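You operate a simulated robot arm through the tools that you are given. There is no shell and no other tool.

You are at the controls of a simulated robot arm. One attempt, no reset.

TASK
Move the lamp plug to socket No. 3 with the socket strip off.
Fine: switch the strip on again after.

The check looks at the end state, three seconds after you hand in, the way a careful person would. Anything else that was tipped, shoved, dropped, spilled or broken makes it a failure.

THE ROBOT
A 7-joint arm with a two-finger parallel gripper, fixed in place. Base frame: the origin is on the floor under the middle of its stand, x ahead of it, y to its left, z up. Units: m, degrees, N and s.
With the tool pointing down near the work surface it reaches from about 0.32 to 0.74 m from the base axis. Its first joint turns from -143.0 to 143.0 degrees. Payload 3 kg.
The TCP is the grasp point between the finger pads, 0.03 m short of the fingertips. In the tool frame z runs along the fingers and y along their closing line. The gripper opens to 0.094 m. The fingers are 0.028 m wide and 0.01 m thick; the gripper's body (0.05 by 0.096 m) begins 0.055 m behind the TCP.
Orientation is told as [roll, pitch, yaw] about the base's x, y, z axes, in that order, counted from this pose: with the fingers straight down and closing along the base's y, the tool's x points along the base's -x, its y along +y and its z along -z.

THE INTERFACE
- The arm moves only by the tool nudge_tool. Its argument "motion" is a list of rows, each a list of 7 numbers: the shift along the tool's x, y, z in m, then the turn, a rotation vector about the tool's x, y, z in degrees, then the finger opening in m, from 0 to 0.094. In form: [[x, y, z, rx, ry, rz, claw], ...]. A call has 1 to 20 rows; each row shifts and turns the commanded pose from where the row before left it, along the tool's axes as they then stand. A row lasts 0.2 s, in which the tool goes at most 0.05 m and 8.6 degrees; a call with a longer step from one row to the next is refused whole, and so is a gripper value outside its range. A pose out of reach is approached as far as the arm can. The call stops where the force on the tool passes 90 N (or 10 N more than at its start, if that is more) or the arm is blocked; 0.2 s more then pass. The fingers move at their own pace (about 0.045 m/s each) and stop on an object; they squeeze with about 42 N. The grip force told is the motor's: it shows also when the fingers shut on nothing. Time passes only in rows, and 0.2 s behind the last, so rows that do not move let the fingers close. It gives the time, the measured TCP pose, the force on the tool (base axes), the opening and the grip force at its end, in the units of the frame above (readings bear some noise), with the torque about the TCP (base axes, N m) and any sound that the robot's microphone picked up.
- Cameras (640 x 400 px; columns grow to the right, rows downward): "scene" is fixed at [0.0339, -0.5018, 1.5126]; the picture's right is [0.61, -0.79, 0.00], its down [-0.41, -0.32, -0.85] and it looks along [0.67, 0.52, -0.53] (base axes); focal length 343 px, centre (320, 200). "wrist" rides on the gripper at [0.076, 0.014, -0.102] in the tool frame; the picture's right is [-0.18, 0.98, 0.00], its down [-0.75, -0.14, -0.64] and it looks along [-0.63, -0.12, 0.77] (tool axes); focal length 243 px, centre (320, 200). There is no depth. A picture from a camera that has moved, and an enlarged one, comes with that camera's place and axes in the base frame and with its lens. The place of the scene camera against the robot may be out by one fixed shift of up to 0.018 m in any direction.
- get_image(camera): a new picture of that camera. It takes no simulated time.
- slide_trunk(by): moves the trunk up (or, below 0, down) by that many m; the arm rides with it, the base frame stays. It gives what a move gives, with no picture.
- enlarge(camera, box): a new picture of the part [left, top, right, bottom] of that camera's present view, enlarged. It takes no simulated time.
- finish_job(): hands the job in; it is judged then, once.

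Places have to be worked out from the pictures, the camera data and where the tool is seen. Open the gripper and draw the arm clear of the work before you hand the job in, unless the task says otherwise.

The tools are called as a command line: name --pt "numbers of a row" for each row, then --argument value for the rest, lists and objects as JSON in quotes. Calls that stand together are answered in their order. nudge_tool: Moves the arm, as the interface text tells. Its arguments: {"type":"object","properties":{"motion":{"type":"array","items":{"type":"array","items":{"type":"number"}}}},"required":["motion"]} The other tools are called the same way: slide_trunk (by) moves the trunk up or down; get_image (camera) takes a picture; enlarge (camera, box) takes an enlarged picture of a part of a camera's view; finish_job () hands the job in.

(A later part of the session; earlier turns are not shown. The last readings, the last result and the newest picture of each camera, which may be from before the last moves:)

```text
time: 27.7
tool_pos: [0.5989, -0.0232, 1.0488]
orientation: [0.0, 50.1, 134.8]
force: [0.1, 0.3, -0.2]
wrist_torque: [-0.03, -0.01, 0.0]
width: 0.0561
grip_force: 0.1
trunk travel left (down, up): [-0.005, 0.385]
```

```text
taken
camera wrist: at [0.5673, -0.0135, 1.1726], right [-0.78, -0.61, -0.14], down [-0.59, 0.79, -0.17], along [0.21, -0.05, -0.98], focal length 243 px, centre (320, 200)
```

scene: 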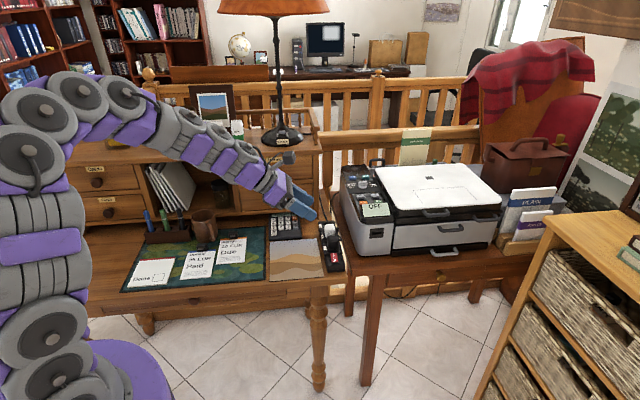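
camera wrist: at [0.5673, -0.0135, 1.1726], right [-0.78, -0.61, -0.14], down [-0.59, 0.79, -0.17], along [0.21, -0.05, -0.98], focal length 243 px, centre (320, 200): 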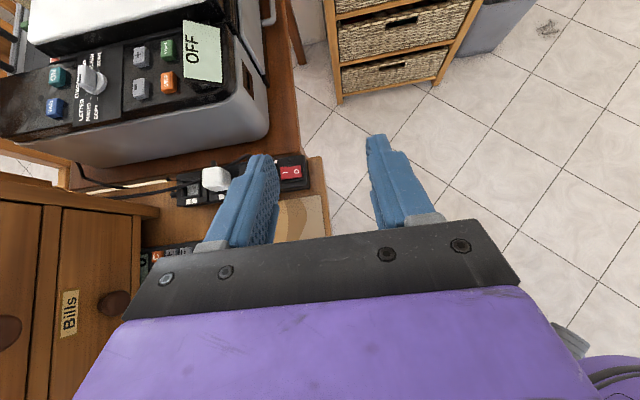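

Leaning left works, but at socket 3 the wrist would end right beside the drawer knobs. A better option: close across the strip with the hand leaning back (~35°) over the switch side, sliding the right finger in behind/below the cord stub – the wrist then stays away from the hutch. I undo the lean and return to yaw 45°.

nudge_tool --pt "0 0 0 0 -8.4 0 0.056" --pt "0 0 0 0 -8.4 0 0.056" --pt "0 0 0 0 -8.4 0 0.056" --pt "0 0 0 0 -8.4 0 0.056" --pt "0 0 0 0 -8.4 0 0.056" --pt "0 0 0 0 -8.0 0 0.056" --pt "0 0 0 0 0 8.2 0.056" --pt "0 0 0 0 0 8.2 0.056" --pt "0 0 0 0 0 8.2 0.056" --pt "0 0 0 0 0 8.2 0.056" --pt "0 0 0 0 0 8.2 0.056" --pt "0 0 0 0 0 8.2 0.056" --pt "0 0 0 0 0 8.2 0.056" --pt "0 0 0 0 0 8.2 0.056" --pt "0 0 0 0 0 8.2 0.056" --pt "0 0 0 0 0 8.2 0.056" --pt "0 0 0 0 0 8.0 0.056" --pt "0 0 0 0 0 0 0.056"

```text
time: 31.5
tool_pos: [0.6002, -0.0238, 1.0482]
orientation: [0.1, 0.0, 44.7]
force: [-0.2, 0.0, -0.6]
wrist_torque: [-0.01, 0.0, 0.02]
width: 0.0562
grip_force: 0.0
trunk travel left (down, up): [-0.005, 0.385]
```

Now I lean back ~35° (fingers pointing forward-down along the strip) in free space and check.

nudge_tool --pt "0 0 0 0 0 -0.4 0.056" --pt "0 0 0 0 -8.5 0 0.056" --pt "0 0 0 0 -8.5 0 0.056" --pt "0 0 0 0 -8.5 0 0.056" --pt "0 0 0 0 -8.5 0 0.056" --pt "0 0 0 0 -1.0 0 0.056" --pt "0 0 0 0 0 0 0.056"

get_image --camera "wrist"

get_image --camera "scene"

```text
time: 33.1
tool_pos: [0.6007, -0.025, 1.0487]
orientation: [0.0, -35.1, 45.3]
force: [0.1, -0.6, 0.4]
wrist_torque: [0.01, 0.0, 0.01]
width: 0.0561
grip_force: 0.1
trunk travel left (down, up): [-0.005, 0.385]
```

```text
taken
camera wrist: at [0.5036, -0.1015, 1.0884], right [-0.59, 0.8, 0.11], down [0.27, 0.08, 0.96], along [0.76, 0.6, -0.27], focal length 243 px, centre (320, 200)
```

wrist: 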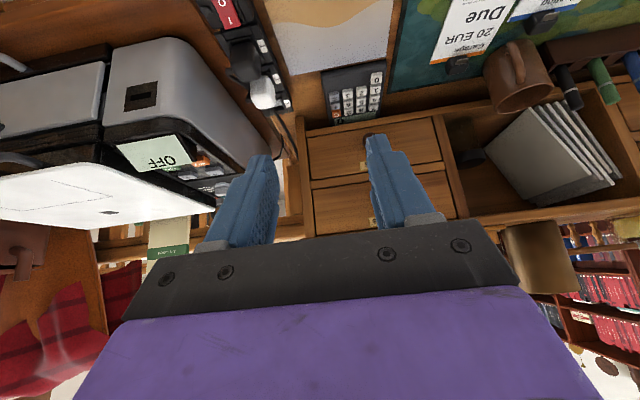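

```text
taken
```

scene: 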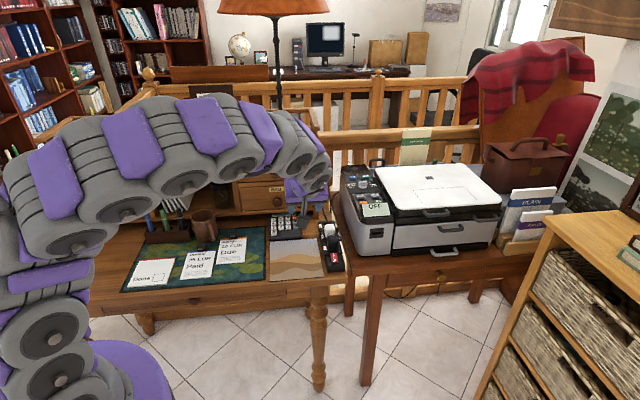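

The lean-back pose is fine. Now I test reaching to the socket-3 grasp point at a safe height (TCP ≈(0.828,0.070,0.93)).

nudge_tool --pt "-0.017 -0.0136 0.0325 0 0 0 0.056" --pt "-0.017 -0.0136 0.0325 0 0 0 0.056" --pt "-0.017 -0.0136 0.0325 0 0 0 0.056" --pt "-0.017 -0.0136 0.0325 0 0 0 0.056" --pt "-0.017 -0.0136 0.0325 0 0 0 0.056" --pt "-0.017 -0.0136 0.0325 0 0 0 0.056" --pt "-0.017 -0.0136 0.0325 0 0 0 0.056" --pt "0 0 0 0 0 0 0.056"

get_image --camera "wrist"

get_image --camera "scene"

```text
time: 34.9
tool_pos: [0.8272, 0.0718, 0.9301]
orientation: [-0.2, -35.1, 45.3]
force: [0.1, -0.5, 0.0]
wrist_torque: [0.01, 0.0, -0.01]
width: 0.0563
grip_force: 0.2
trunk travel left (down, up): [-0.005, 0.385]
```

```text
taken
camera wrist: at [0.7311, -0.005, 0.9705], right [-0.59, 0.8, 0.1], down [0.27, 0.08, 0.96], along [0.76, 0.6, -0.27], focal length 243 px, centre (320, 200)
```

wrist: 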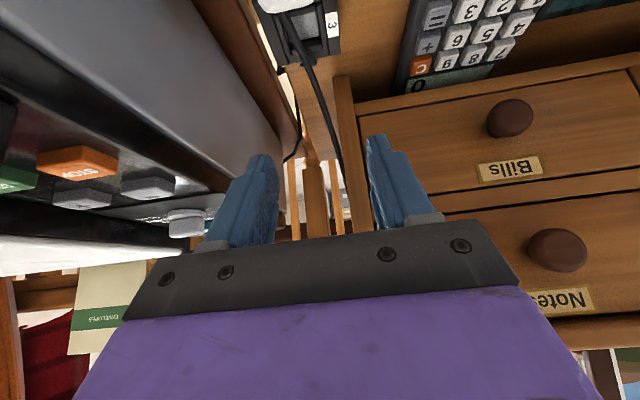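

```text
taken
```

scene: 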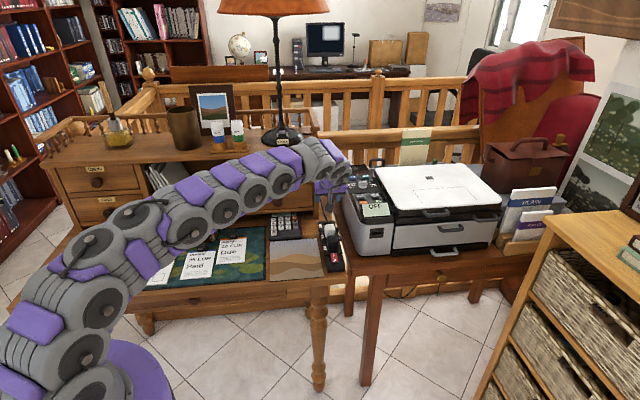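

Socket 3 is reachable with the 35° lean. A smaller lean would clear the white plug better, so I test here whether ~29° is still reachable.

nudge_tool --pt "0 0 0 0 6 0 0.056" --pt "0 0 0 0 0 0 0.056"

```text
time: 35.5
tool_pos: [0.8275, 0.0721, 0.9308]
orientation: [-0.1, -29.0, 45.3]
force: [0.8, -0.3, -0.9]
wrist_torque: [0.02, 0.05, 0.0]
width: 0.0563
grip_force: 0.1
trunk travel left (down, up): [-0.005, 0.385]
```

29° is still in reach. I test 23° as well, to know the margin.

nudge_tool --pt "0 0 0 0 6 0 0.056" --pt "0 0 0 0 0 0 0.056"

```text
time: 36.1
tool_pos: [0.8278, 0.0718, 0.9302]
orientation: [0.0, -25.9, 45.3]
force: [-0.2, 0.0, 0.0]
wrist_torque: [-0.02, 0.0, 0.01]
width: 0.0562
grip_force: 0.1
out of reach, approached as far as the arm can: row 1
trunk travel left (down, up): [-0.005, 0.385]
```

About 26° is the limit, so 30° keeps margin. With 30° lean the right finger clears the cord stub and later the white plug. I go back to the pre-grasp point behind/above the black plug, in line with the finger axis: TCP ≈(0.7135,-0.045,0.891).

nudge_tool --pt "0 0 0 0 -4.1 0 0.056" --pt "0.0354 -0.0005 -0.0204 0 0 0 0.056" --pt "0.0354 -0.0005 -0.0204 0 0 0 0.056" --pt "0.0354 -0.0005 -0.0204 0 0 0 0.056" --pt "0.0354 -0.0005 -0.0204 0 0 0 0.056" --pt "0.0195 0 0.0338 0 0 0 0.056" --pt "0 0 0 0 0 0 0.056"

get_image --camera "wrist"

enlarge --camera "scene" --box '[295, 190, 375, 270]'

```text
time: 37.7
tool_pos: [0.7147, -0.0483, 0.8905]
orientation: [0.1, -30.2, 45.3]
force: [0.6, -0.2, -0.2]
wrist_torque: [-0.02, 0.01, 0.04]
width: 0.0559
grip_force: 0.2
trunk travel left (down, up): [-0.005, 0.385]
```

```text
taken
camera wrist: at [0.6214, -0.1215, 0.9413], right [-0.59, 0.81, 0.09], down [0.33, 0.13, 0.93], along [0.74, 0.58, -0.35], focal length 243 px, centre (320, 200)
```

wrist: 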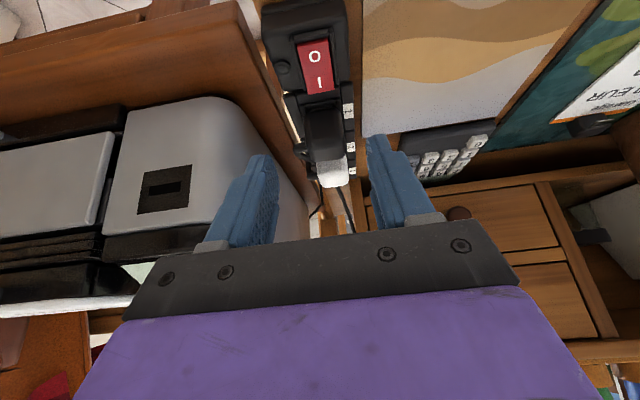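

```text
5.00 times, centred on (335, 230) of scene
camera zoom: at [0.0339, -0.5018, 1.5126], right [0.61, -0.79, 0.0], down [-0.41, -0.32, -0.85], along [0.67, 0.52, -0.53], focal length 1714 px, centre (245, 50)
```

zoom: 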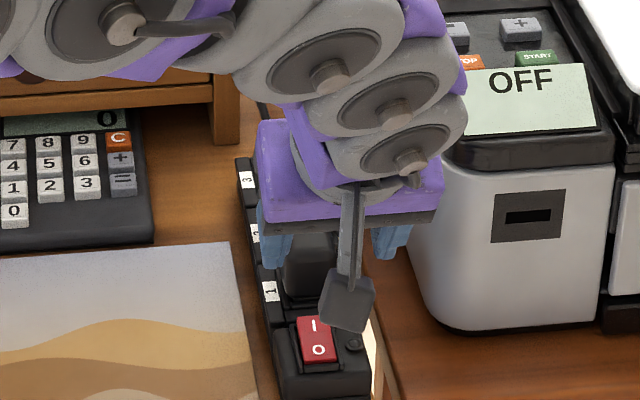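

The black plug sits between the fingers in this view. I enlarge to check lateral centring and the cord stub before going in.

enlarge --camera "wrist" --box '[250, 40, 410, 240]'

enlarge --camera "wrist" --box '[280, 80, 380, 200]'

```text
2.00 times, centred on (330, 140) of wrist
camera zoom: at [0.6214, -0.1215, 0.9413], right [-0.59, 0.81, 0.09], down [0.33, 0.13, 0.93], along [0.74, 0.58, -0.35], focal length 485 px, centre (300, 320)
```

zoom: 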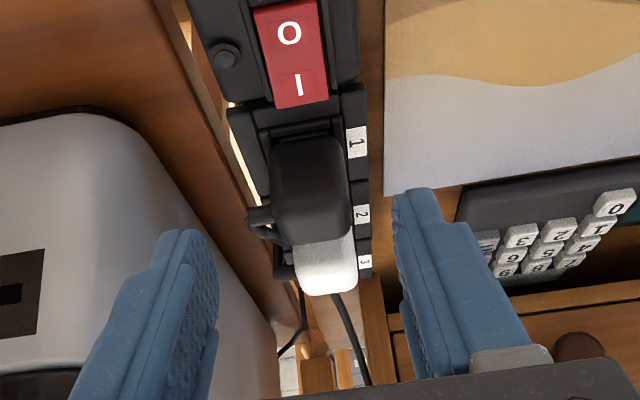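

```text
3.33 times, centred on (330, 140) of wrist
camera zoom: at [0.6214, -0.1215, 0.9413], right [-0.59, 0.81, 0.09], down [0.33, 0.13, 0.93], along [0.74, 0.58, -0.35], focal length 809 px, centre (287, 400)
```

zoom: 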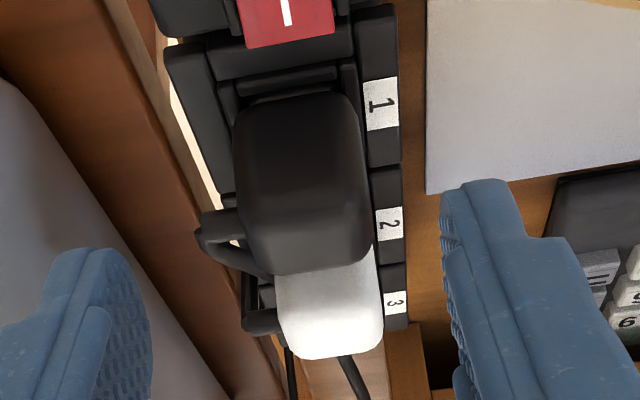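

The plug seems to sit in a rim around the socket; I need to know how high that rim is before lowering fingertips beside it, so I enlarge the plug's foot from both cameras.

enlarge --camera "wrist" --box '[295, 75, 355, 125]'

enlarge --camera "wrist" --box '[300, 120, 360, 190]'

```text
8.00 times, centred on (325, 100) of wrist
camera zoom: at [0.6214, -0.1215, 0.9413], right [-0.59, 0.81, 0.09], down [0.33, 0.13, 0.93], along [0.74, 0.58, -0.35], focal length 1941 px, centre (280, 1000)
```

zoom: 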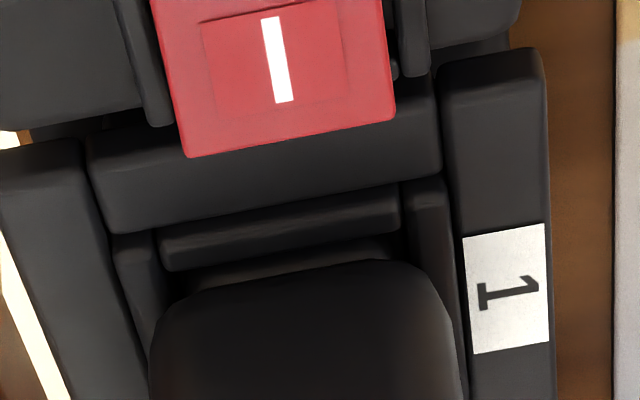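

```text
5.71 times, centred on (330, 155) of wrist
camera zoom: at [0.6214, -0.1215, 0.9413], right [-0.59, 0.81, 0.09], down [0.33, 0.13, 0.93], along [0.74, 0.58, -0.35], focal length 1386 px, centre (263, 457)
```

zoom: 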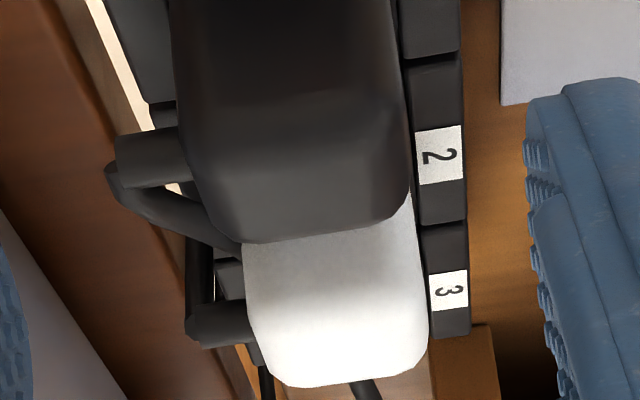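

Analysis: plug body ≈33×33 mm, z 0.797–0.831, cord stub at z≈0.820 on the right face; nothing sticks up above 0.787 beside it. The right finger at 30° lean passes behind/below the stub with ~2 mm to spare. I correct the 3 mm lateral offset and go 60 mm along the finger axis, then look.

nudge_tool --pt "-0.0022 0.0032 -0.002 0 0 0 0.056" --pt "0 0 0.02 0 0 0 0.056" --pt "0 0 0.02 0 0 0 0.056" --pt "0 0 0.015 0 0 0 0.056" --pt "0 0 0 0 0 0 0.056"

get_image --camera "wrist"

enlarge --camera "scene" --box '[305, 210, 365, 270]'

```text
time: 38.9
tool_pos: [0.7337, -0.0243, 0.8451]
orientation: [-0.1, -30.1, 45.3]
force: [0.4, 0.1, -0.1]
wrist_torque: [0.0, 0.0, 0.0]
width: 0.0561
grip_force: 0.1
trunk travel left (down, up): [-0.005, 0.385]
```

```text
taken
camera wrist: at [0.6385, -0.0981, 0.8963], right [-0.59, 0.8, 0.09], down [0.33, 0.13, 0.93], along [0.74, 0.58, -0.35], focal length 243 px, centre (320, 200)
```

wrist: 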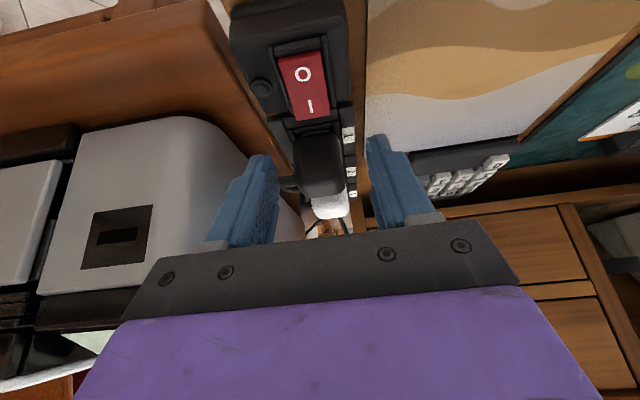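

```text
6.67 times, centred on (335, 240) of scene
camera zoom: at [0.0339, -0.5018, 1.5126], right [0.61, -0.79, 0.0], down [-0.41, -0.32, -0.85], along [0.67, 0.52, -0.53], focal length 2285 px, centre (220, -67)
```

zoom: 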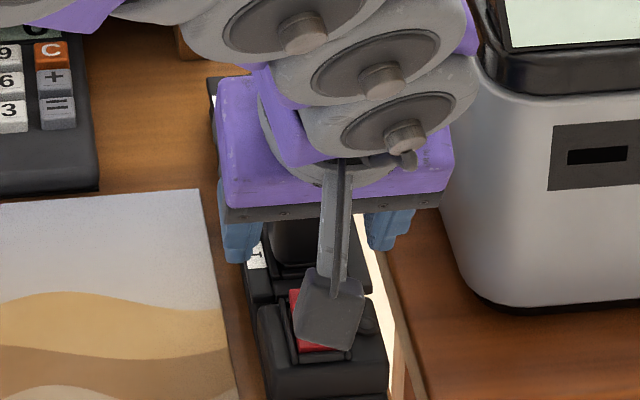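

TCP is 24 mm short of the grasp along its axis. I enlarge to see the right finger (image left) relative to the cord stub.

enlarge --camera "wrist" --box '[230, 120, 410, 240]'

```text
3.33 times, centred on (320, 180) of wrist
camera zoom: at [0.6385, -0.0981, 0.8963], right [-0.59, 0.8, 0.09], down [0.33, 0.13, 0.93], along [0.74, 0.58, -0.35], focal length 809 px, centre (320, 267)
```

zoom: 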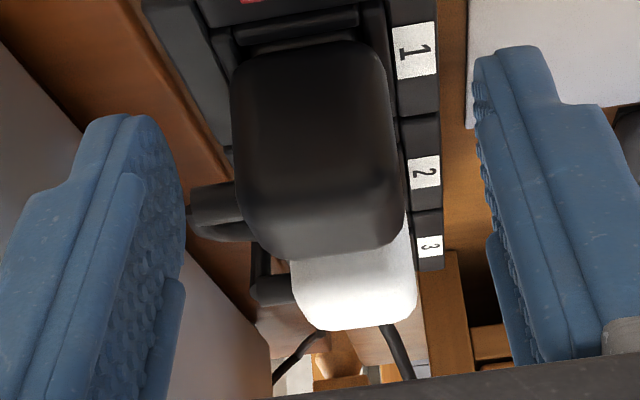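

Geometry says the stub will end up ~2 mm outside the finger's upper edge. I shift 2 mm toward the lower side for margin and go the last ~23 mm slowly.

nudge_tool --pt "0.0022 0 0.004 0 0 0 0.056" --pt "0 0 0.006 0 0 0 0.056" --pt "0 0 0.005 0 0 0 0.056" --pt "0 0 0 0 0 0 0.056"

enlarge --camera "wrist" --box '[230, 120, 410, 240]'

```text
time: 39.9
tool_pos: [0.7363, -0.0208, 0.8311]
orientation: [0.0, -30.1, 45.3]
force: [-0.6, 0.4, -0.8]
wrist_torque: [0.01, 0.03, 0.04]
width: 0.0558
grip_force: 0.1
trunk travel left (down, up): [-0.005, 0.385]
```

```text
3.33 times, centred on (320, 180) of wrist
camera zoom: at [0.6427, -0.0946, 0.8823], right [-0.59, 0.8, 0.09], down [0.33, 0.13, 0.93], along [0.74, 0.58, -0.35], focal length 809 px, centre (320, 267)
```

zoom: 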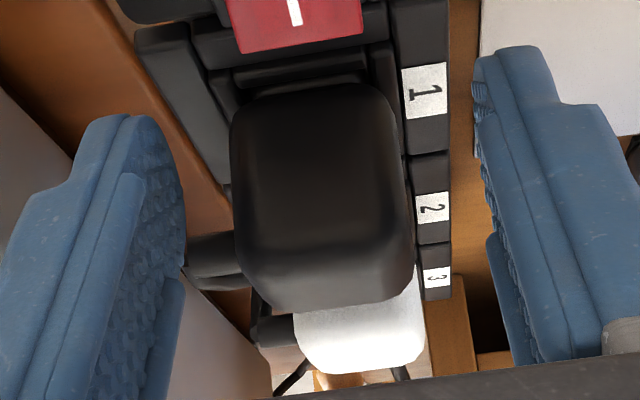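

Still no contact. I advance the last 9 mm in small steps.

nudge_tool --pt "0 0 0.003 0 0 0 0.056" --pt "0 0 0.003 0 0 0 0.056" --pt "0 0 0.003 0 0 0 0.056" --pt "0 0 0 0 0 0 0.056"

enlarge --camera "wrist" --box '[230, 120, 410, 240]'

```text
time: 40.9
tool_pos: [0.7403, -0.0171, 0.8237]
orientation: [0.1, -30.3, 45.3]
force: [0.5, 0.3, 0.3]
wrist_torque: [-0.01, 0.02, 0.03]
width: 0.0558
grip_force: 0.1
trunk travel left (down, up): [-0.005, 0.385]
```

```text
3.33 times, centred on (320, 180) of wrist
camera zoom: at [0.6458, -0.0912, 0.8747], right [-0.59, 0.81, 0.09], down [0.33, 0.13, 0.93], along [0.74, 0.58, -0.35], focal length 809 px, centre (320, 267)
```

zoom: 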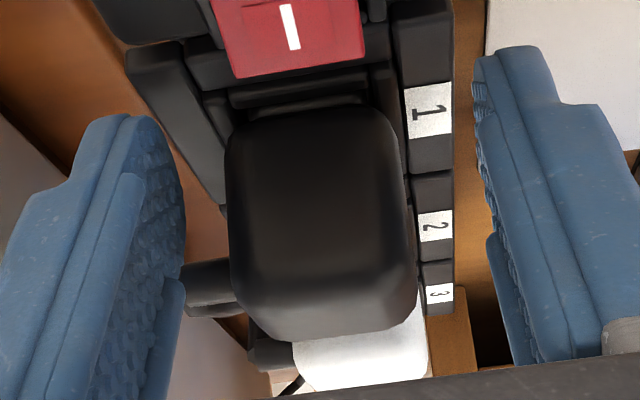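

TCP is within 1 mm of plan (s -27 mm, h 37 mm from the socket centre); the stub clears the finger edge by only ~1 mm, so I shift another 1.2 mm away from it and close the fingers on the plug.

nudge_tool --pt "0.0012 0 0 0 0 0 0.056" --pt "0 0 0 0 0 0 0.042" --pt "0 0 0 0 0 0 0.01" --pt "0 0 0 0 0 0 0.01" --pt "0 0 0 0 0 0 0.01"

enlarge --camera "wrist" --box '[230, 120, 410, 240]'

enlarge --camera "scene" --box '[305, 210, 365, 270]'

```text
time: 42.1
tool_pos: [0.7388, -0.0205, 0.8235]
orientation: [0.0, -30.3, 45.1]
force: [20.2, -10.1, -0.3]
wrist_torque: [-0.23, -0.04, -0.4]
width: 0.0331
grip_force: 41.7
trunk travel left (down, up): [-0.005, 0.385]
```

```text
3.33 times, centred on (320, 180) of wrist
camera zoom: at [0.6464, -0.0942, 0.8738], right [-0.58, 0.81, 0.09], down [0.33, 0.13, 0.93], along [0.74, 0.58, -0.34], focal length 809 px, centre (320, 267)
```

zoom: 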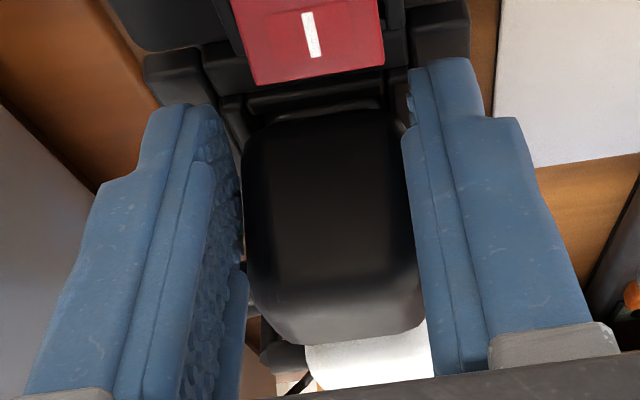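

```text
6.67 times, centred on (335, 240) of scene
camera zoom: at [0.0339, -0.5018, 1.5126], right [0.61, -0.79, 0.0], down [-0.41, -0.32, -0.85], along [0.67, 0.52, -0.53], focal length 2285 px, centre (220, -67)
```

zoom: 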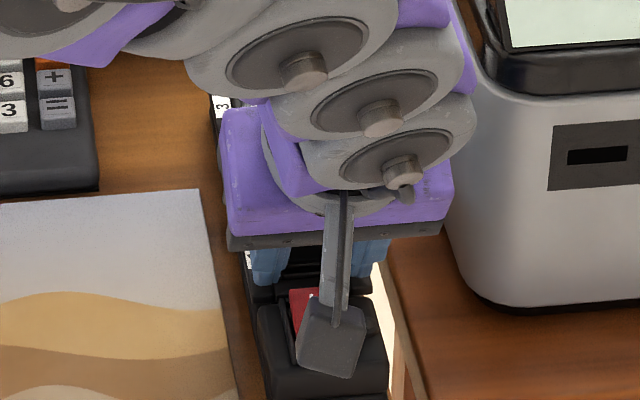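

Gripped: width 33.1 mm at 42 N, but with ~21 N sideways load. I relieve that by shifting 1.4 mm to the right, then begin a slow vertical pull.

nudge_tool --pt "0 -0.0014 0 0 0 0 0.01" --pt "0 0 0 0 0 0 0.01"

```text
time: 42.7
tool_pos: [0.7399, -0.021, 0.8248]
orientation: [-0.1, -30.3, 45.2]
force: [19.5, -9.2, 0.2]
wrist_torque: [-0.05, -0.28, -0.45]
width: 0.0331
grip_force: 42.0
trunk travel left (down, up): [-0.005, 0.385]
```

The sideways load didn't change yet (≈20 N to the right). I shift another 1.5 mm right and read again.

nudge_tool --pt "0 -0.0015 0 0 0 0 0.01" --pt "0 0 0 0 0 0 0.01"

enlarge --camera "wrist" --box '[250, 130, 370, 230]'

```text
time: 43.3
tool_pos: [0.7407, -0.02, 0.8225]
orientation: [0.1, -30.2, 45.2]
force: [6.4, -5.9, 1.8]
wrist_torque: [0.0, -0.19, -0.24]
width: 0.0333
grip_force: 41.9
trunk travel left (down, up): [-0.005, 0.385]
```

```text
4.00 times, centred on (310, 180) of wrist
camera zoom: at [0.6469, -0.0946, 0.874], right [-0.59, 0.8, 0.09], down [0.33, 0.13, 0.93], along [0.74, 0.58, -0.35], focal length 970 px, centre (360, 280)
```

zoom: 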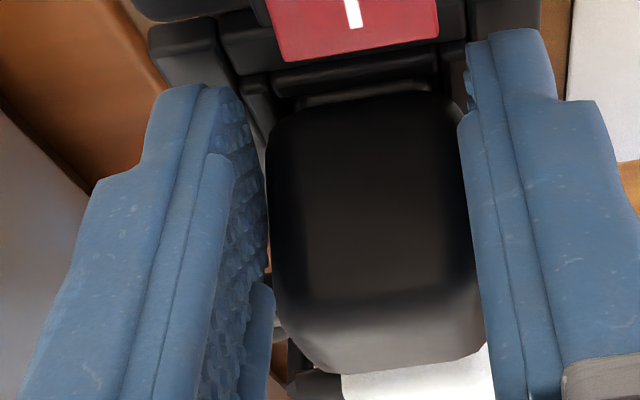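

Load dropped to ~9 N. Now I pull straight up slowly (3–4 mm per row), keeping the grip.

nudge_tool --pt "-0.0015 -0.0006 -0.0026 0 0 0 0.01" --pt "-0.0015 0 -0.0026 0 0 0 0.01" --pt "-0.002 0 -0.0035 0 0 0 0.01" --pt "-0.002 0 -0.0035 0 0 0 0.01" --pt "0 0 0 0 0 0 0.01"

enlarge --camera "wrist" --box '[230, 120, 410, 240]'

enlarge --camera "scene" --box '[305, 210, 365, 270]'

```text
time: 44.5
tool_pos: [0.7401, -0.021, 0.8388]
orientation: [0.0, -30.1, 45.2]
force: [1.0, -0.1, -0.4]
wrist_torque: [0.01, -0.01, -0.01]
width: 0.0333
grip_force: 23.6
trunk travel left (down, up): [-0.005, 0.385]
```

```text
3.33 times, centred on (320, 180) of wrist
camera zoom: at [0.647, -0.0945, 0.8881], right [-0.59, 0.81, 0.09], down [0.33, 0.13, 0.93], along [0.74, 0.58, -0.35], focal length 809 px, centre (320, 267)
```

zoom: 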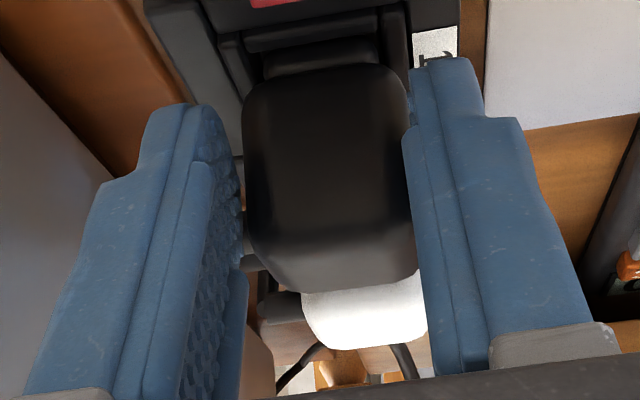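

```text
6.67 times, centred on (335, 240) of scene
camera zoom: at [0.0339, -0.5018, 1.5126], right [0.61, -0.79, 0.0], down [-0.41, -0.32, -0.85], along [0.67, 0.52, -0.53], focal length 2285 px, centre (220, -67)
```

zoom: 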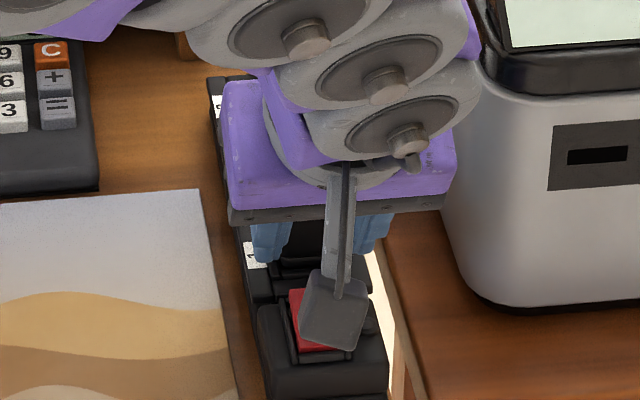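

The tool rose 16 mm with no force now; in the picture the plug moved only partly relative to the fingers, so there was some slip as it let go. I raise another 8 mm and check whether the plug now stays fixed in the grip.

nudge_tool --pt "-0.002 0 -0.0035 0 0 0 0.01" --pt "-0.002 0 -0.0035 0 0 0 0.01" --pt "0 0 0 0 0 0 0.01"

enlarge --camera "wrist" --box '[230, 120, 410, 240]'

enlarge --camera "wrist" --box '[280, 80, 380, 180]'

```text
time: 45.3
tool_pos: [0.7403, -0.0203, 0.8458]
orientation: [0.0, -30.1, 45.3]
force: [0.3, -0.3, -1.1]
wrist_torque: [-0.03, 0.01, -0.02]
width: 0.0328
grip_force: 41.9
trunk travel left (down, up): [-0.005, 0.385]
```

```text
3.33 times, centred on (320, 180) of wrist
camera zoom: at [0.6469, -0.0942, 0.8961], right [-0.59, 0.8, 0.09], down [0.33, 0.13, 0.93], along [0.74, 0.58, -0.35], focal length 809 px, centre (320, 267)
```

zoom: 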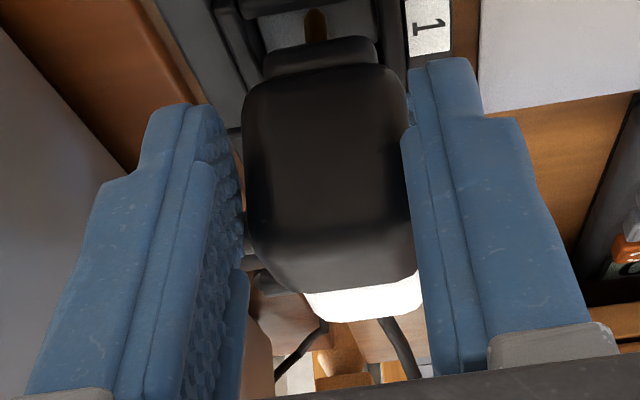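

```text
4.00 times, centred on (330, 130) of wrist
camera zoom: at [0.6469, -0.0942, 0.8961], right [-0.59, 0.8, 0.09], down [0.33, 0.13, 0.93], along [0.74, 0.58, -0.35], focal length 970 px, centre (280, 480)
```

zoom: 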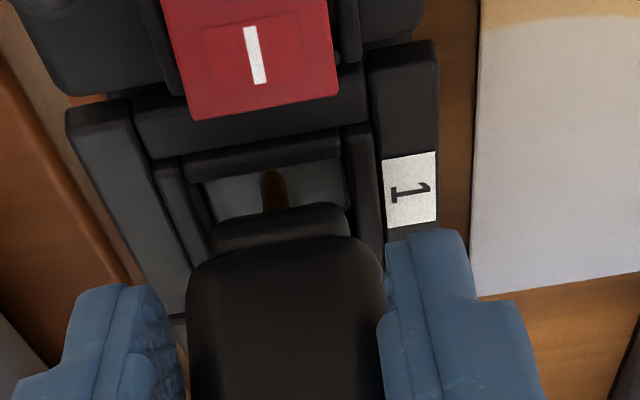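

The plug now travels with the fingers (fixed in the image), its base is out and socket 1's recess is visible. I lift it another 60 mm to clear everything and inspect its attitude.

nudge_tool --pt "-0.005 0 -0.00866 0 0 0 0.01" --pt "-0.01 0 -0.0173 0 0 0 0.01" --pt "-0.01 0 -0.0173 0 0 0 0.01" --pt "-0.005 0 -0.00866 0 0 0 0.01" --pt "0 0 0 0 0 0 0.01"

get_image --camera "wrist"

enlarge --camera "wrist" --box '[240, 90, 400, 230]'

enlarge --camera "scene" --box '[305, 190, 375, 260]'

```text
time: 46.5
tool_pos: [0.7393, -0.0201, 0.9057]
orientation: [0.1, -30.0, 45.3]
force: [0.3, -0.2, -0.6]
wrist_torque: [-0.04, 0.0, 0.05]
width: 0.033
grip_force: 42.0
trunk travel left (down, up): [-0.005, 0.385]
```

```text
taken
camera wrist: at [0.6468, -0.0943, 0.9562], right [-0.59, 0.81, 0.09], down [0.33, 0.13, 0.93], along [0.74, 0.58, -0.35], focal length 243 px, centre (320, 200)
```

wrist: 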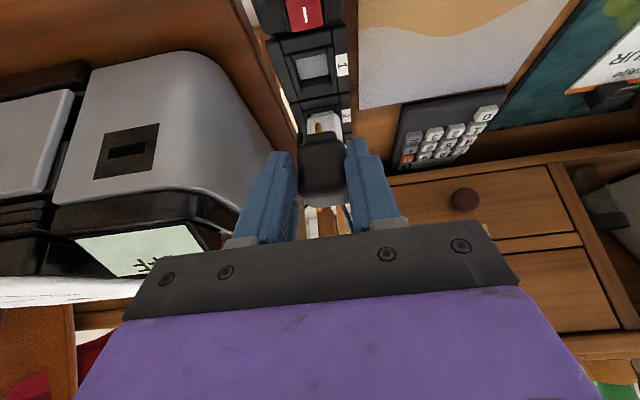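

```text
2.86 times, centred on (320, 160) of wrist
camera zoom: at [0.6468, -0.0943, 0.9562], right [-0.59, 0.81, 0.09], down [0.33, 0.13, 0.93], along [0.74, 0.58, -0.35], focal length 693 px, centre (320, 314)
```

zoom: 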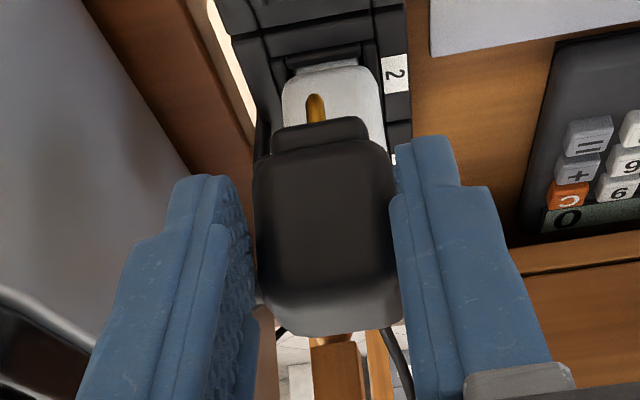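

```text
5.71 times, centred on (340, 225) of scene
camera zoom: at [0.0339, -0.5018, 1.5126], right [0.61, -0.79, 0.0], down [-0.41, -0.32, -0.85], along [0.67, 0.52, -0.53], focal length 1959 px, centre (206, 57)
```

zoom: 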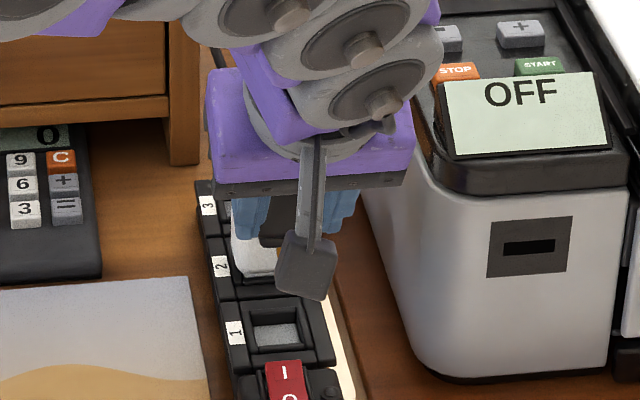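

The plug is held clear, its base and a brass pin visible below the body; socket 1 is empty. I enlarge the held plug to measure its attitude in the grip precisely.

enlarge --camera "wrist" --box '[290, 110, 370, 170]'

enlarge --camera "wrist" --box '[290, 160, 370, 220]'

```text
6.67 times, centred on (330, 140) of wrist
camera zoom: at [0.6468, -0.0943, 0.9562], right [-0.59, 0.81, 0.09], down [0.33, 0.13, 0.93], along [0.74, 0.58, -0.35], focal length 1618 px, centre (253, 600)
```

zoom: 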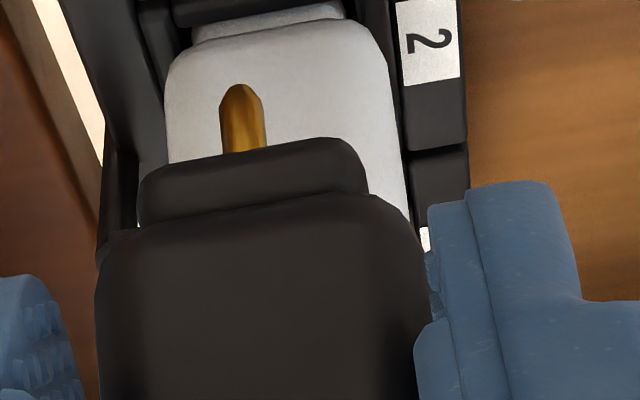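

```text
6.67 times, centred on (330, 190) of wrist
camera zoom: at [0.6468, -0.0943, 0.9562], right [-0.59, 0.81, 0.09], down [0.33, 0.13, 0.93], along [0.74, 0.58, -0.35], focal length 1618 px, centre (253, 267)
```

zoom: 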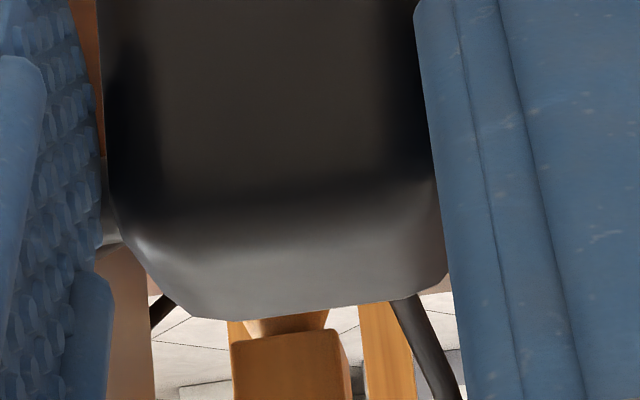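

The plug is upright within ~2° in the grip but slid ~12 mm lower relative to the fingers; its centre is ~31 mm ahead and ~20 mm below the TCP. I correct the slight pitch (1.5°), rise 15 mm so the pins clear the white plug, and carry it 0.1225 m along the strip to above socket 3.

nudge_tool --pt "0 0 0 0 -1.5 0 0.01" --pt "-0.0076 0 -0.0124 0 0 0 0.01" --pt "-0.0209 -0.0001 0.0128 0 0 0 0.01" --pt "-0.0209 -0.0001 0.0128 0 0 0 0.01" --pt "-0.0209 -0.0001 0.0128 0 0 0 0.01" --pt "-0.0209 -0.0001 0.0128 0 0 0 0.01" --pt "-0.0209 -0.0001 0.0128 0 0 0 0.01" --pt "0 0 0 0 0 0 0.01"

get_image --camera "wrist"

get_image --camera "scene"

```text
time: 48.3
tool_pos: [0.8285, 0.0676, 0.9201]
orientation: [0.1, -31.6, 45.3]
force: [0.2, -0.1, -0.8]
wrist_torque: [0.01, 0.03, -0.02]
width: 0.0329
grip_force: 42.1
trunk travel left (down, up): [-0.005, 0.385]
```

```text
taken
camera wrist: at [0.7336, -0.0078, 0.9677], right [-0.59, 0.8, 0.1], down [0.31, 0.12, 0.94], along [0.75, 0.58, -0.32], focal length 243 px, centre (320, 200)
```

wrist: 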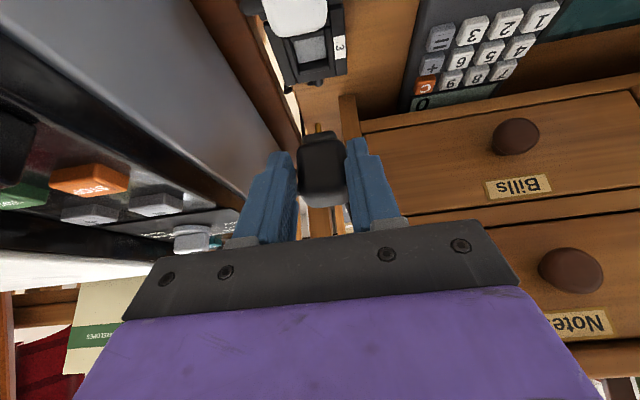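

```text
taken
```

scene: 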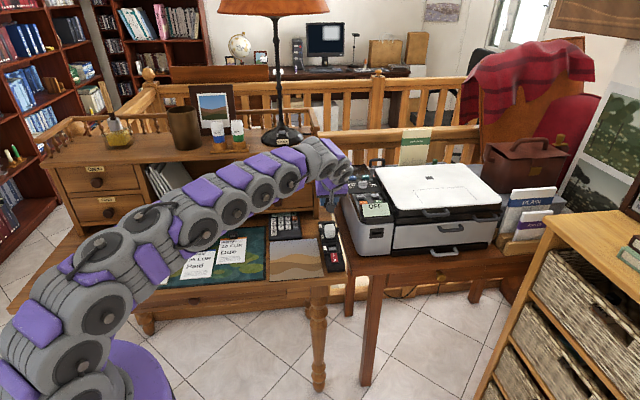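

The plug hovers above socket 3, which is visible behind/below it. I enlarge to measure the socket's position relative to the plug from this same camera.

enlarge --camera "wrist" --box '[255, 10, 365, 90]'

enlarge --camera "wrist" --box '[280, 110, 370, 220]'

enlarge --camera "scene" --box '[300, 170, 370, 260]'

```text
5.00 times, centred on (310, 50) of wrist
camera zoom: at [0.7336, -0.0078, 0.9677], right [-0.59, 0.8, 0.1], down [0.31, 0.12, 0.94], along [0.75, 0.58, -0.32], focal length 1213 px, centre (370, 950)
```

zoom: 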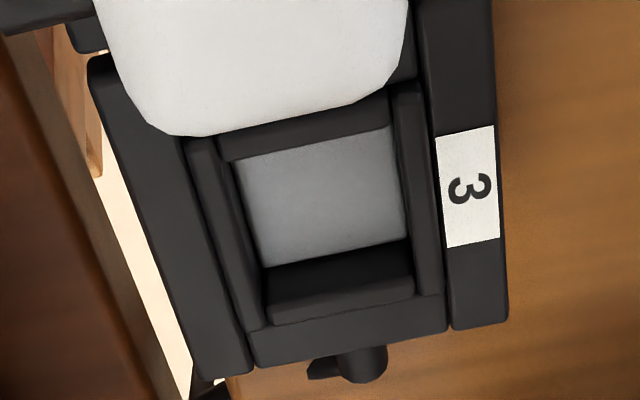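

```text
3.64 times, centred on (325, 165) of wrist
camera zoom: at [0.7336, -0.0078, 0.9677], right [-0.59, 0.8, 0.1], down [0.31, 0.12, 0.94], along [0.75, 0.58, -0.32], focal length 882 px, centre (302, 327)
```

zoom: 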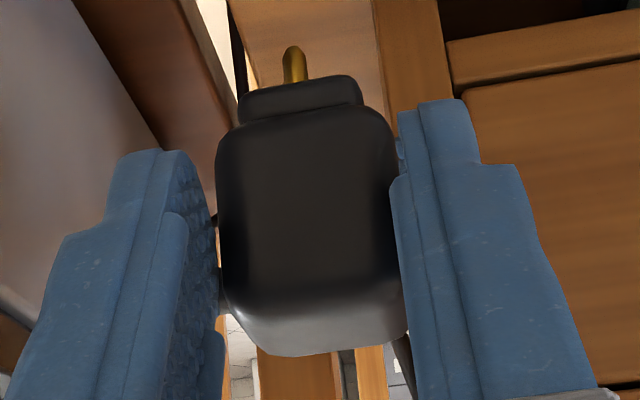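

```text
4.44 times, centred on (335, 215) of scene
camera zoom: at [0.0339, -0.5018, 1.5126], right [0.61, -0.79, 0.0], down [-0.41, -0.32, -0.85], along [0.67, 0.52, -0.53], focal length 1524 px, centre (253, 133)
```

zoom: 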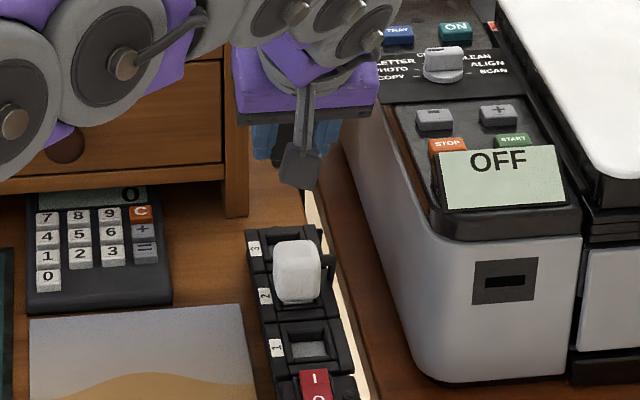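

Camera-based cross-check puts the plug within ~1 mm of socket 3's centre in both directions. I add 1° of pitch correction and lower 55 mm, stopping with the pins still ~1 cm above the rim.

nudge_tool --pt "0 0 0 0 -1.0 0 0.01" --pt "0.0099 0 0.0154 0 0 0 0.01" --pt "0.0099 0 0.0154 0 0 0 0.01" --pt "0.0099 0 0.0154 0 0 0 0.01" --pt "0 0 0 0 0 0 0.01"

get_image --camera "wrist"

enlarge --camera "wrist" --box '[270, 60, 370, 160]'

enlarge --camera "scene" --box '[305, 190, 365, 250]'

```text
time: 49.5
tool_pos: [0.8272, 0.0663, 0.8657]
orientation: [-0.1, -32.6, 45.3]
force: [0.2, -0.9, -0.1]
wrist_torque: [-0.05, 0.02, 0.01]
width: 0.0326
grip_force: 41.9
trunk travel left (down, up): [-0.005, 0.385]
```

```text
taken
camera wrist: at [0.7331, -0.0092, 0.9109], right [-0.59, 0.8, 0.1], down [0.3, 0.11, 0.95], along [0.75, 0.59, -0.31], focal length 243 px, centre (320, 200)
```

wrist: 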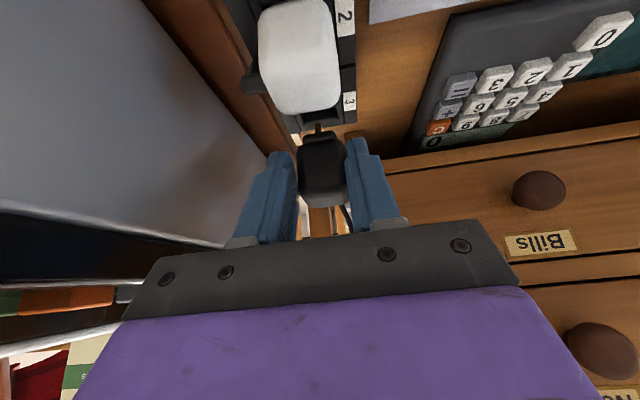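

```text
4.00 times, centred on (320, 110) of wrist
camera zoom: at [0.7331, -0.0092, 0.9109], right [-0.59, 0.8, 0.1], down [0.3, 0.11, 0.95], along [0.75, 0.59, -0.31], focal length 970 px, centre (320, 560)
```

zoom: 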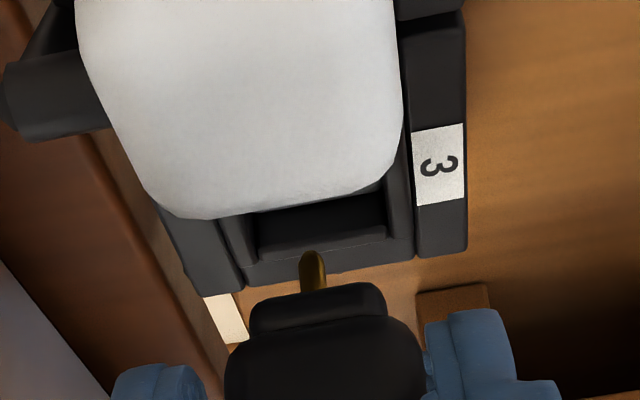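

```text
6.67 times, centred on (335, 220) of scene
camera zoom: at [0.0339, -0.5018, 1.5126], right [0.61, -0.79, 0.0], down [-0.41, -0.32, -0.85], along [0.67, 0.52, -0.53], focal length 2285 px, centre (220, 67)
```

zoom: 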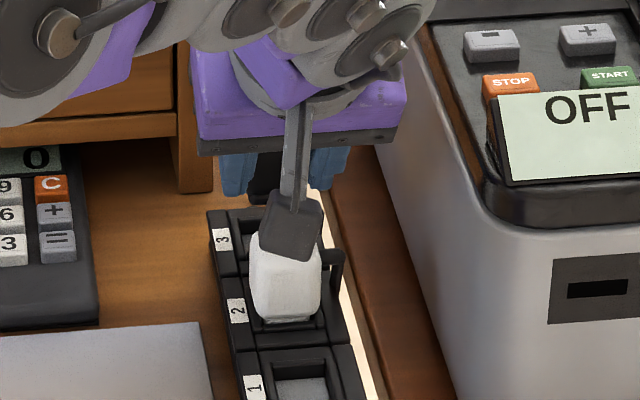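

Alignment looks within ~1 mm (pin centred over the recess laterally). I continue down in small steps: 12 mm first, with a 0.6 mm forward correction, watching the force.

nudge_tool --pt "0.0011 0.0003 0.0037 0 0 0 0.01" --pt "0.0022 0 0.0034 0 0 0 0.01" --pt "0.0022 0 0.0034 0 0 0 0.01" --pt "0 0 0 0 0 0 0.01"

enlarge --camera "wrist" --box '[270, 60, 370, 160]'

```text
time: 50.5
tool_pos: [0.8278, 0.0678, 0.8532]
orientation: [0.0, -32.6, 45.3]
force: [-1.0, 0.0, -0.5]
wrist_torque: [-0.01, 0.0, -0.01]
width: 0.0326
grip_force: 42.2
trunk travel left (down, up): [-0.005, 0.385]
```

```text
4.00 times, centred on (320, 110) of wrist
camera zoom: at [0.7334, -0.0082, 0.8993], right [-0.59, 0.8, 0.1], down [0.3, 0.11, 0.95], along [0.75, 0.59, -0.31], focal length 970 px, centre (320, 560)
```

zoom: 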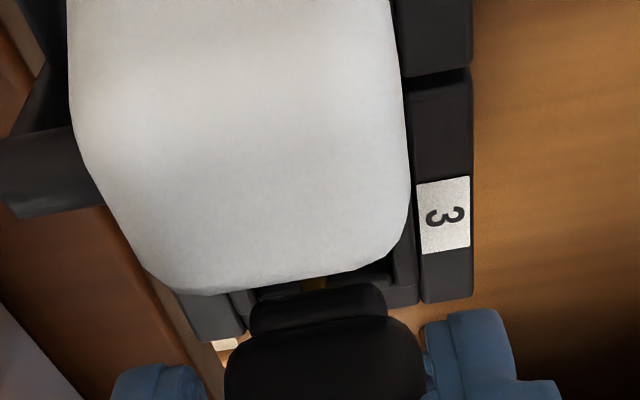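

No contact yet, TCP ≈17 mm above the expected seated height. I keep lowering, 3 mm per row.

nudge_tool --pt "0.0016 0 0.0025 0 0 0 0.01" --pt "0.0016 0 0.0025 0 0 0 0.01" --pt "0 0 0 0 0 0 0.01"

nudge_tool --pt "0.0016 0 0.0025 0 0 0 0.01" --pt "0 0 0 0 0 0 0.01"

enlarge --camera "wrist" --box '[270, 80, 370, 220]'

```text
time: 51.3
tool_pos: [0.8284, 0.068, 0.8487]
orientation: [0.0, -32.6, 45.3]
force: [-0.5, 0.0, -0.8]
wrist_torque: [-0.02, 0.01, 0.02]
width: 0.0329
grip_force: 42.7
trunk travel left (down, up): [-0.005, 0.385]
```

```text
time: 51.9
tool_pos: [0.8279, 0.0664, 0.8456]
orientation: [0.0, -32.8, 45.3]
force: [-2.3, -0.9, 3.1]
wrist_torque: [-0.03, 0.03, -0.01]
width: 0.033
grip_force: 41.9
trunk travel left (down, up): [-0.005, 0.385]
```

```text
2.86 times, centred on (320, 150) of wrist
camera zoom: at [0.7327, -0.0089, 0.8907], right [-0.59, 0.8, 0.1], down [0.3, 0.11, 0.95], along [0.75, 0.59, -0.3], focal length 693 px, centre (320, 343)
```

zoom: 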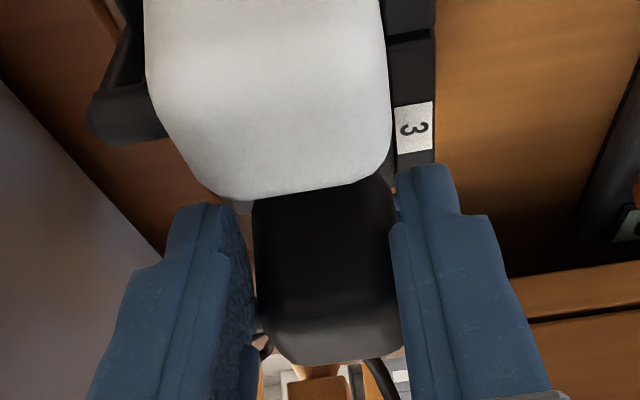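

First contact: 3 N up, about 9 mm above the seated height – where the pins should meet the holes. I push on in 1 mm steps and watch whether it goes in.

nudge_tool --pt "0.0005 0 0.0008 0 0 0 0.01" --pt "0.0005 0 0.0008 0 0 0 0.01" --pt "0 0 0 0 0 0 0.01"

```text
time: 52.7
tool_pos: [0.8272, 0.0654, 0.8437]
orientation: [0.1, -32.8, 45.2]
force: [-3.9, -3.9, 4.9]
wrist_torque: [-0.08, 0.02, -0.05]
width: 0.0333
grip_force: 41.7
trunk travel left (down, up): [-0.005, 0.385]
```

It moves down but with ~5 N pushing back along the strip: the plug sits slightly too far toward the hutch. I shift 1.2 mm back along the strip and read the force.

nudge_tool --pt "0.001 0 -0.00065 0 0 0 0.01" --pt "0 0 0 0 0 0 0.01"

enlarge --camera "wrist" --box '[270, 80, 370, 220]'

```text
time: 53.3
tool_pos: [0.8286, 0.0653, 0.8426]
orientation: [0.0, -32.5, 45.4]
force: [-1.8, -1.9, -1.4]
wrist_torque: [-0.09, 0.16, -0.03]
width: 0.0331
grip_force: 41.9
trunk travel left (down, up): [-0.005, 0.385]
```

```text
2.86 times, centred on (320, 150) of wrist
camera zoom: at [0.7319, -0.0095, 0.8882], right [-0.59, 0.8, 0.1], down [0.3, 0.11, 0.95], along [0.75, 0.59, -0.31], focal length 693 px, centre (320, 343)
```

zoom: 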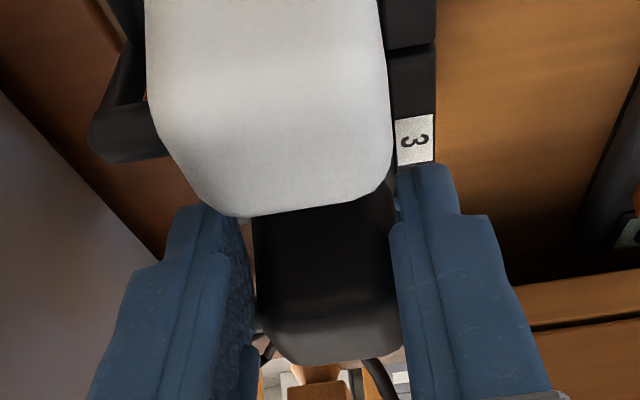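

The side load eased to ~2.6 N. I continue pressing down in 1 mm steps with another 0.5 mm back.

nudge_tool --pt "0.001 0 0.0006 0 0 0 0.01" --pt "0.0005 0 0.0008 0 0 0 0.01" --pt "0 0 0 0 0 0 0.01"

```text
time: 54.1
tool_pos: [0.8276, 0.0655, 0.8425]
orientation: [0.0, -32.6, 45.3]
force: [-0.7, 0.2, -1.5]
wrist_torque: [-0.04, 0.01, 0.0]
width: 0.033
grip_force: 41.9
trunk travel left (down, up): [-0.005, 0.385]
```

Side load is gone and it's descending freely. I continue down.

nudge_tool --pt "0.0005 0 0.0008 0 0 0 0.01" --pt "0.0005 0 0.0008 0 0 0 0.01" --pt "0 0 0 0 0 0 0.01"

nudge_tool --pt "0.0005 0 0.0008 0 0 0 0.01" --pt "0.0005 0 0.0008 0 0 0 0.01" --pt "0 0 0 0 0 0 0.01"

enlarge --camera "wrist" --box '[270, 80, 370, 220]'

```text
time: 54.9
tool_pos: [0.8269, 0.066, 0.8395]
orientation: [0.0, -32.6, 45.3]
force: [0.0, 0.2, -0.6]
wrist_torque: [-0.01, 0.03, -0.02]
width: 0.0328
grip_force: 41.8
trunk travel left (down, up): [-0.005, 0.385]
```

```text
time: 55.7
tool_pos: [0.8259, 0.0666, 0.8372]
orientation: [-0.1, -32.7, 45.3]
force: [0.3, 0.4, 3.0]
wrist_torque: [-0.03, 0.09, 0.02]
width: 0.033
grip_force: 42.3
trunk travel left (down, up): [-0.005, 0.385]
```

```text
2.86 times, centred on (320, 150) of wrist
camera zoom: at [0.7317, -0.0094, 0.8832], right [-0.59, 0.8, 0.1], down [0.3, 0.11, 0.95], along [0.75, 0.59, -0.3], focal length 693 px, centre (320, 343)
```

zoom: 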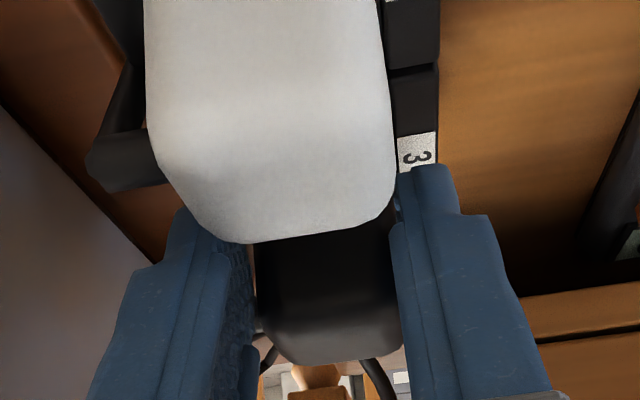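

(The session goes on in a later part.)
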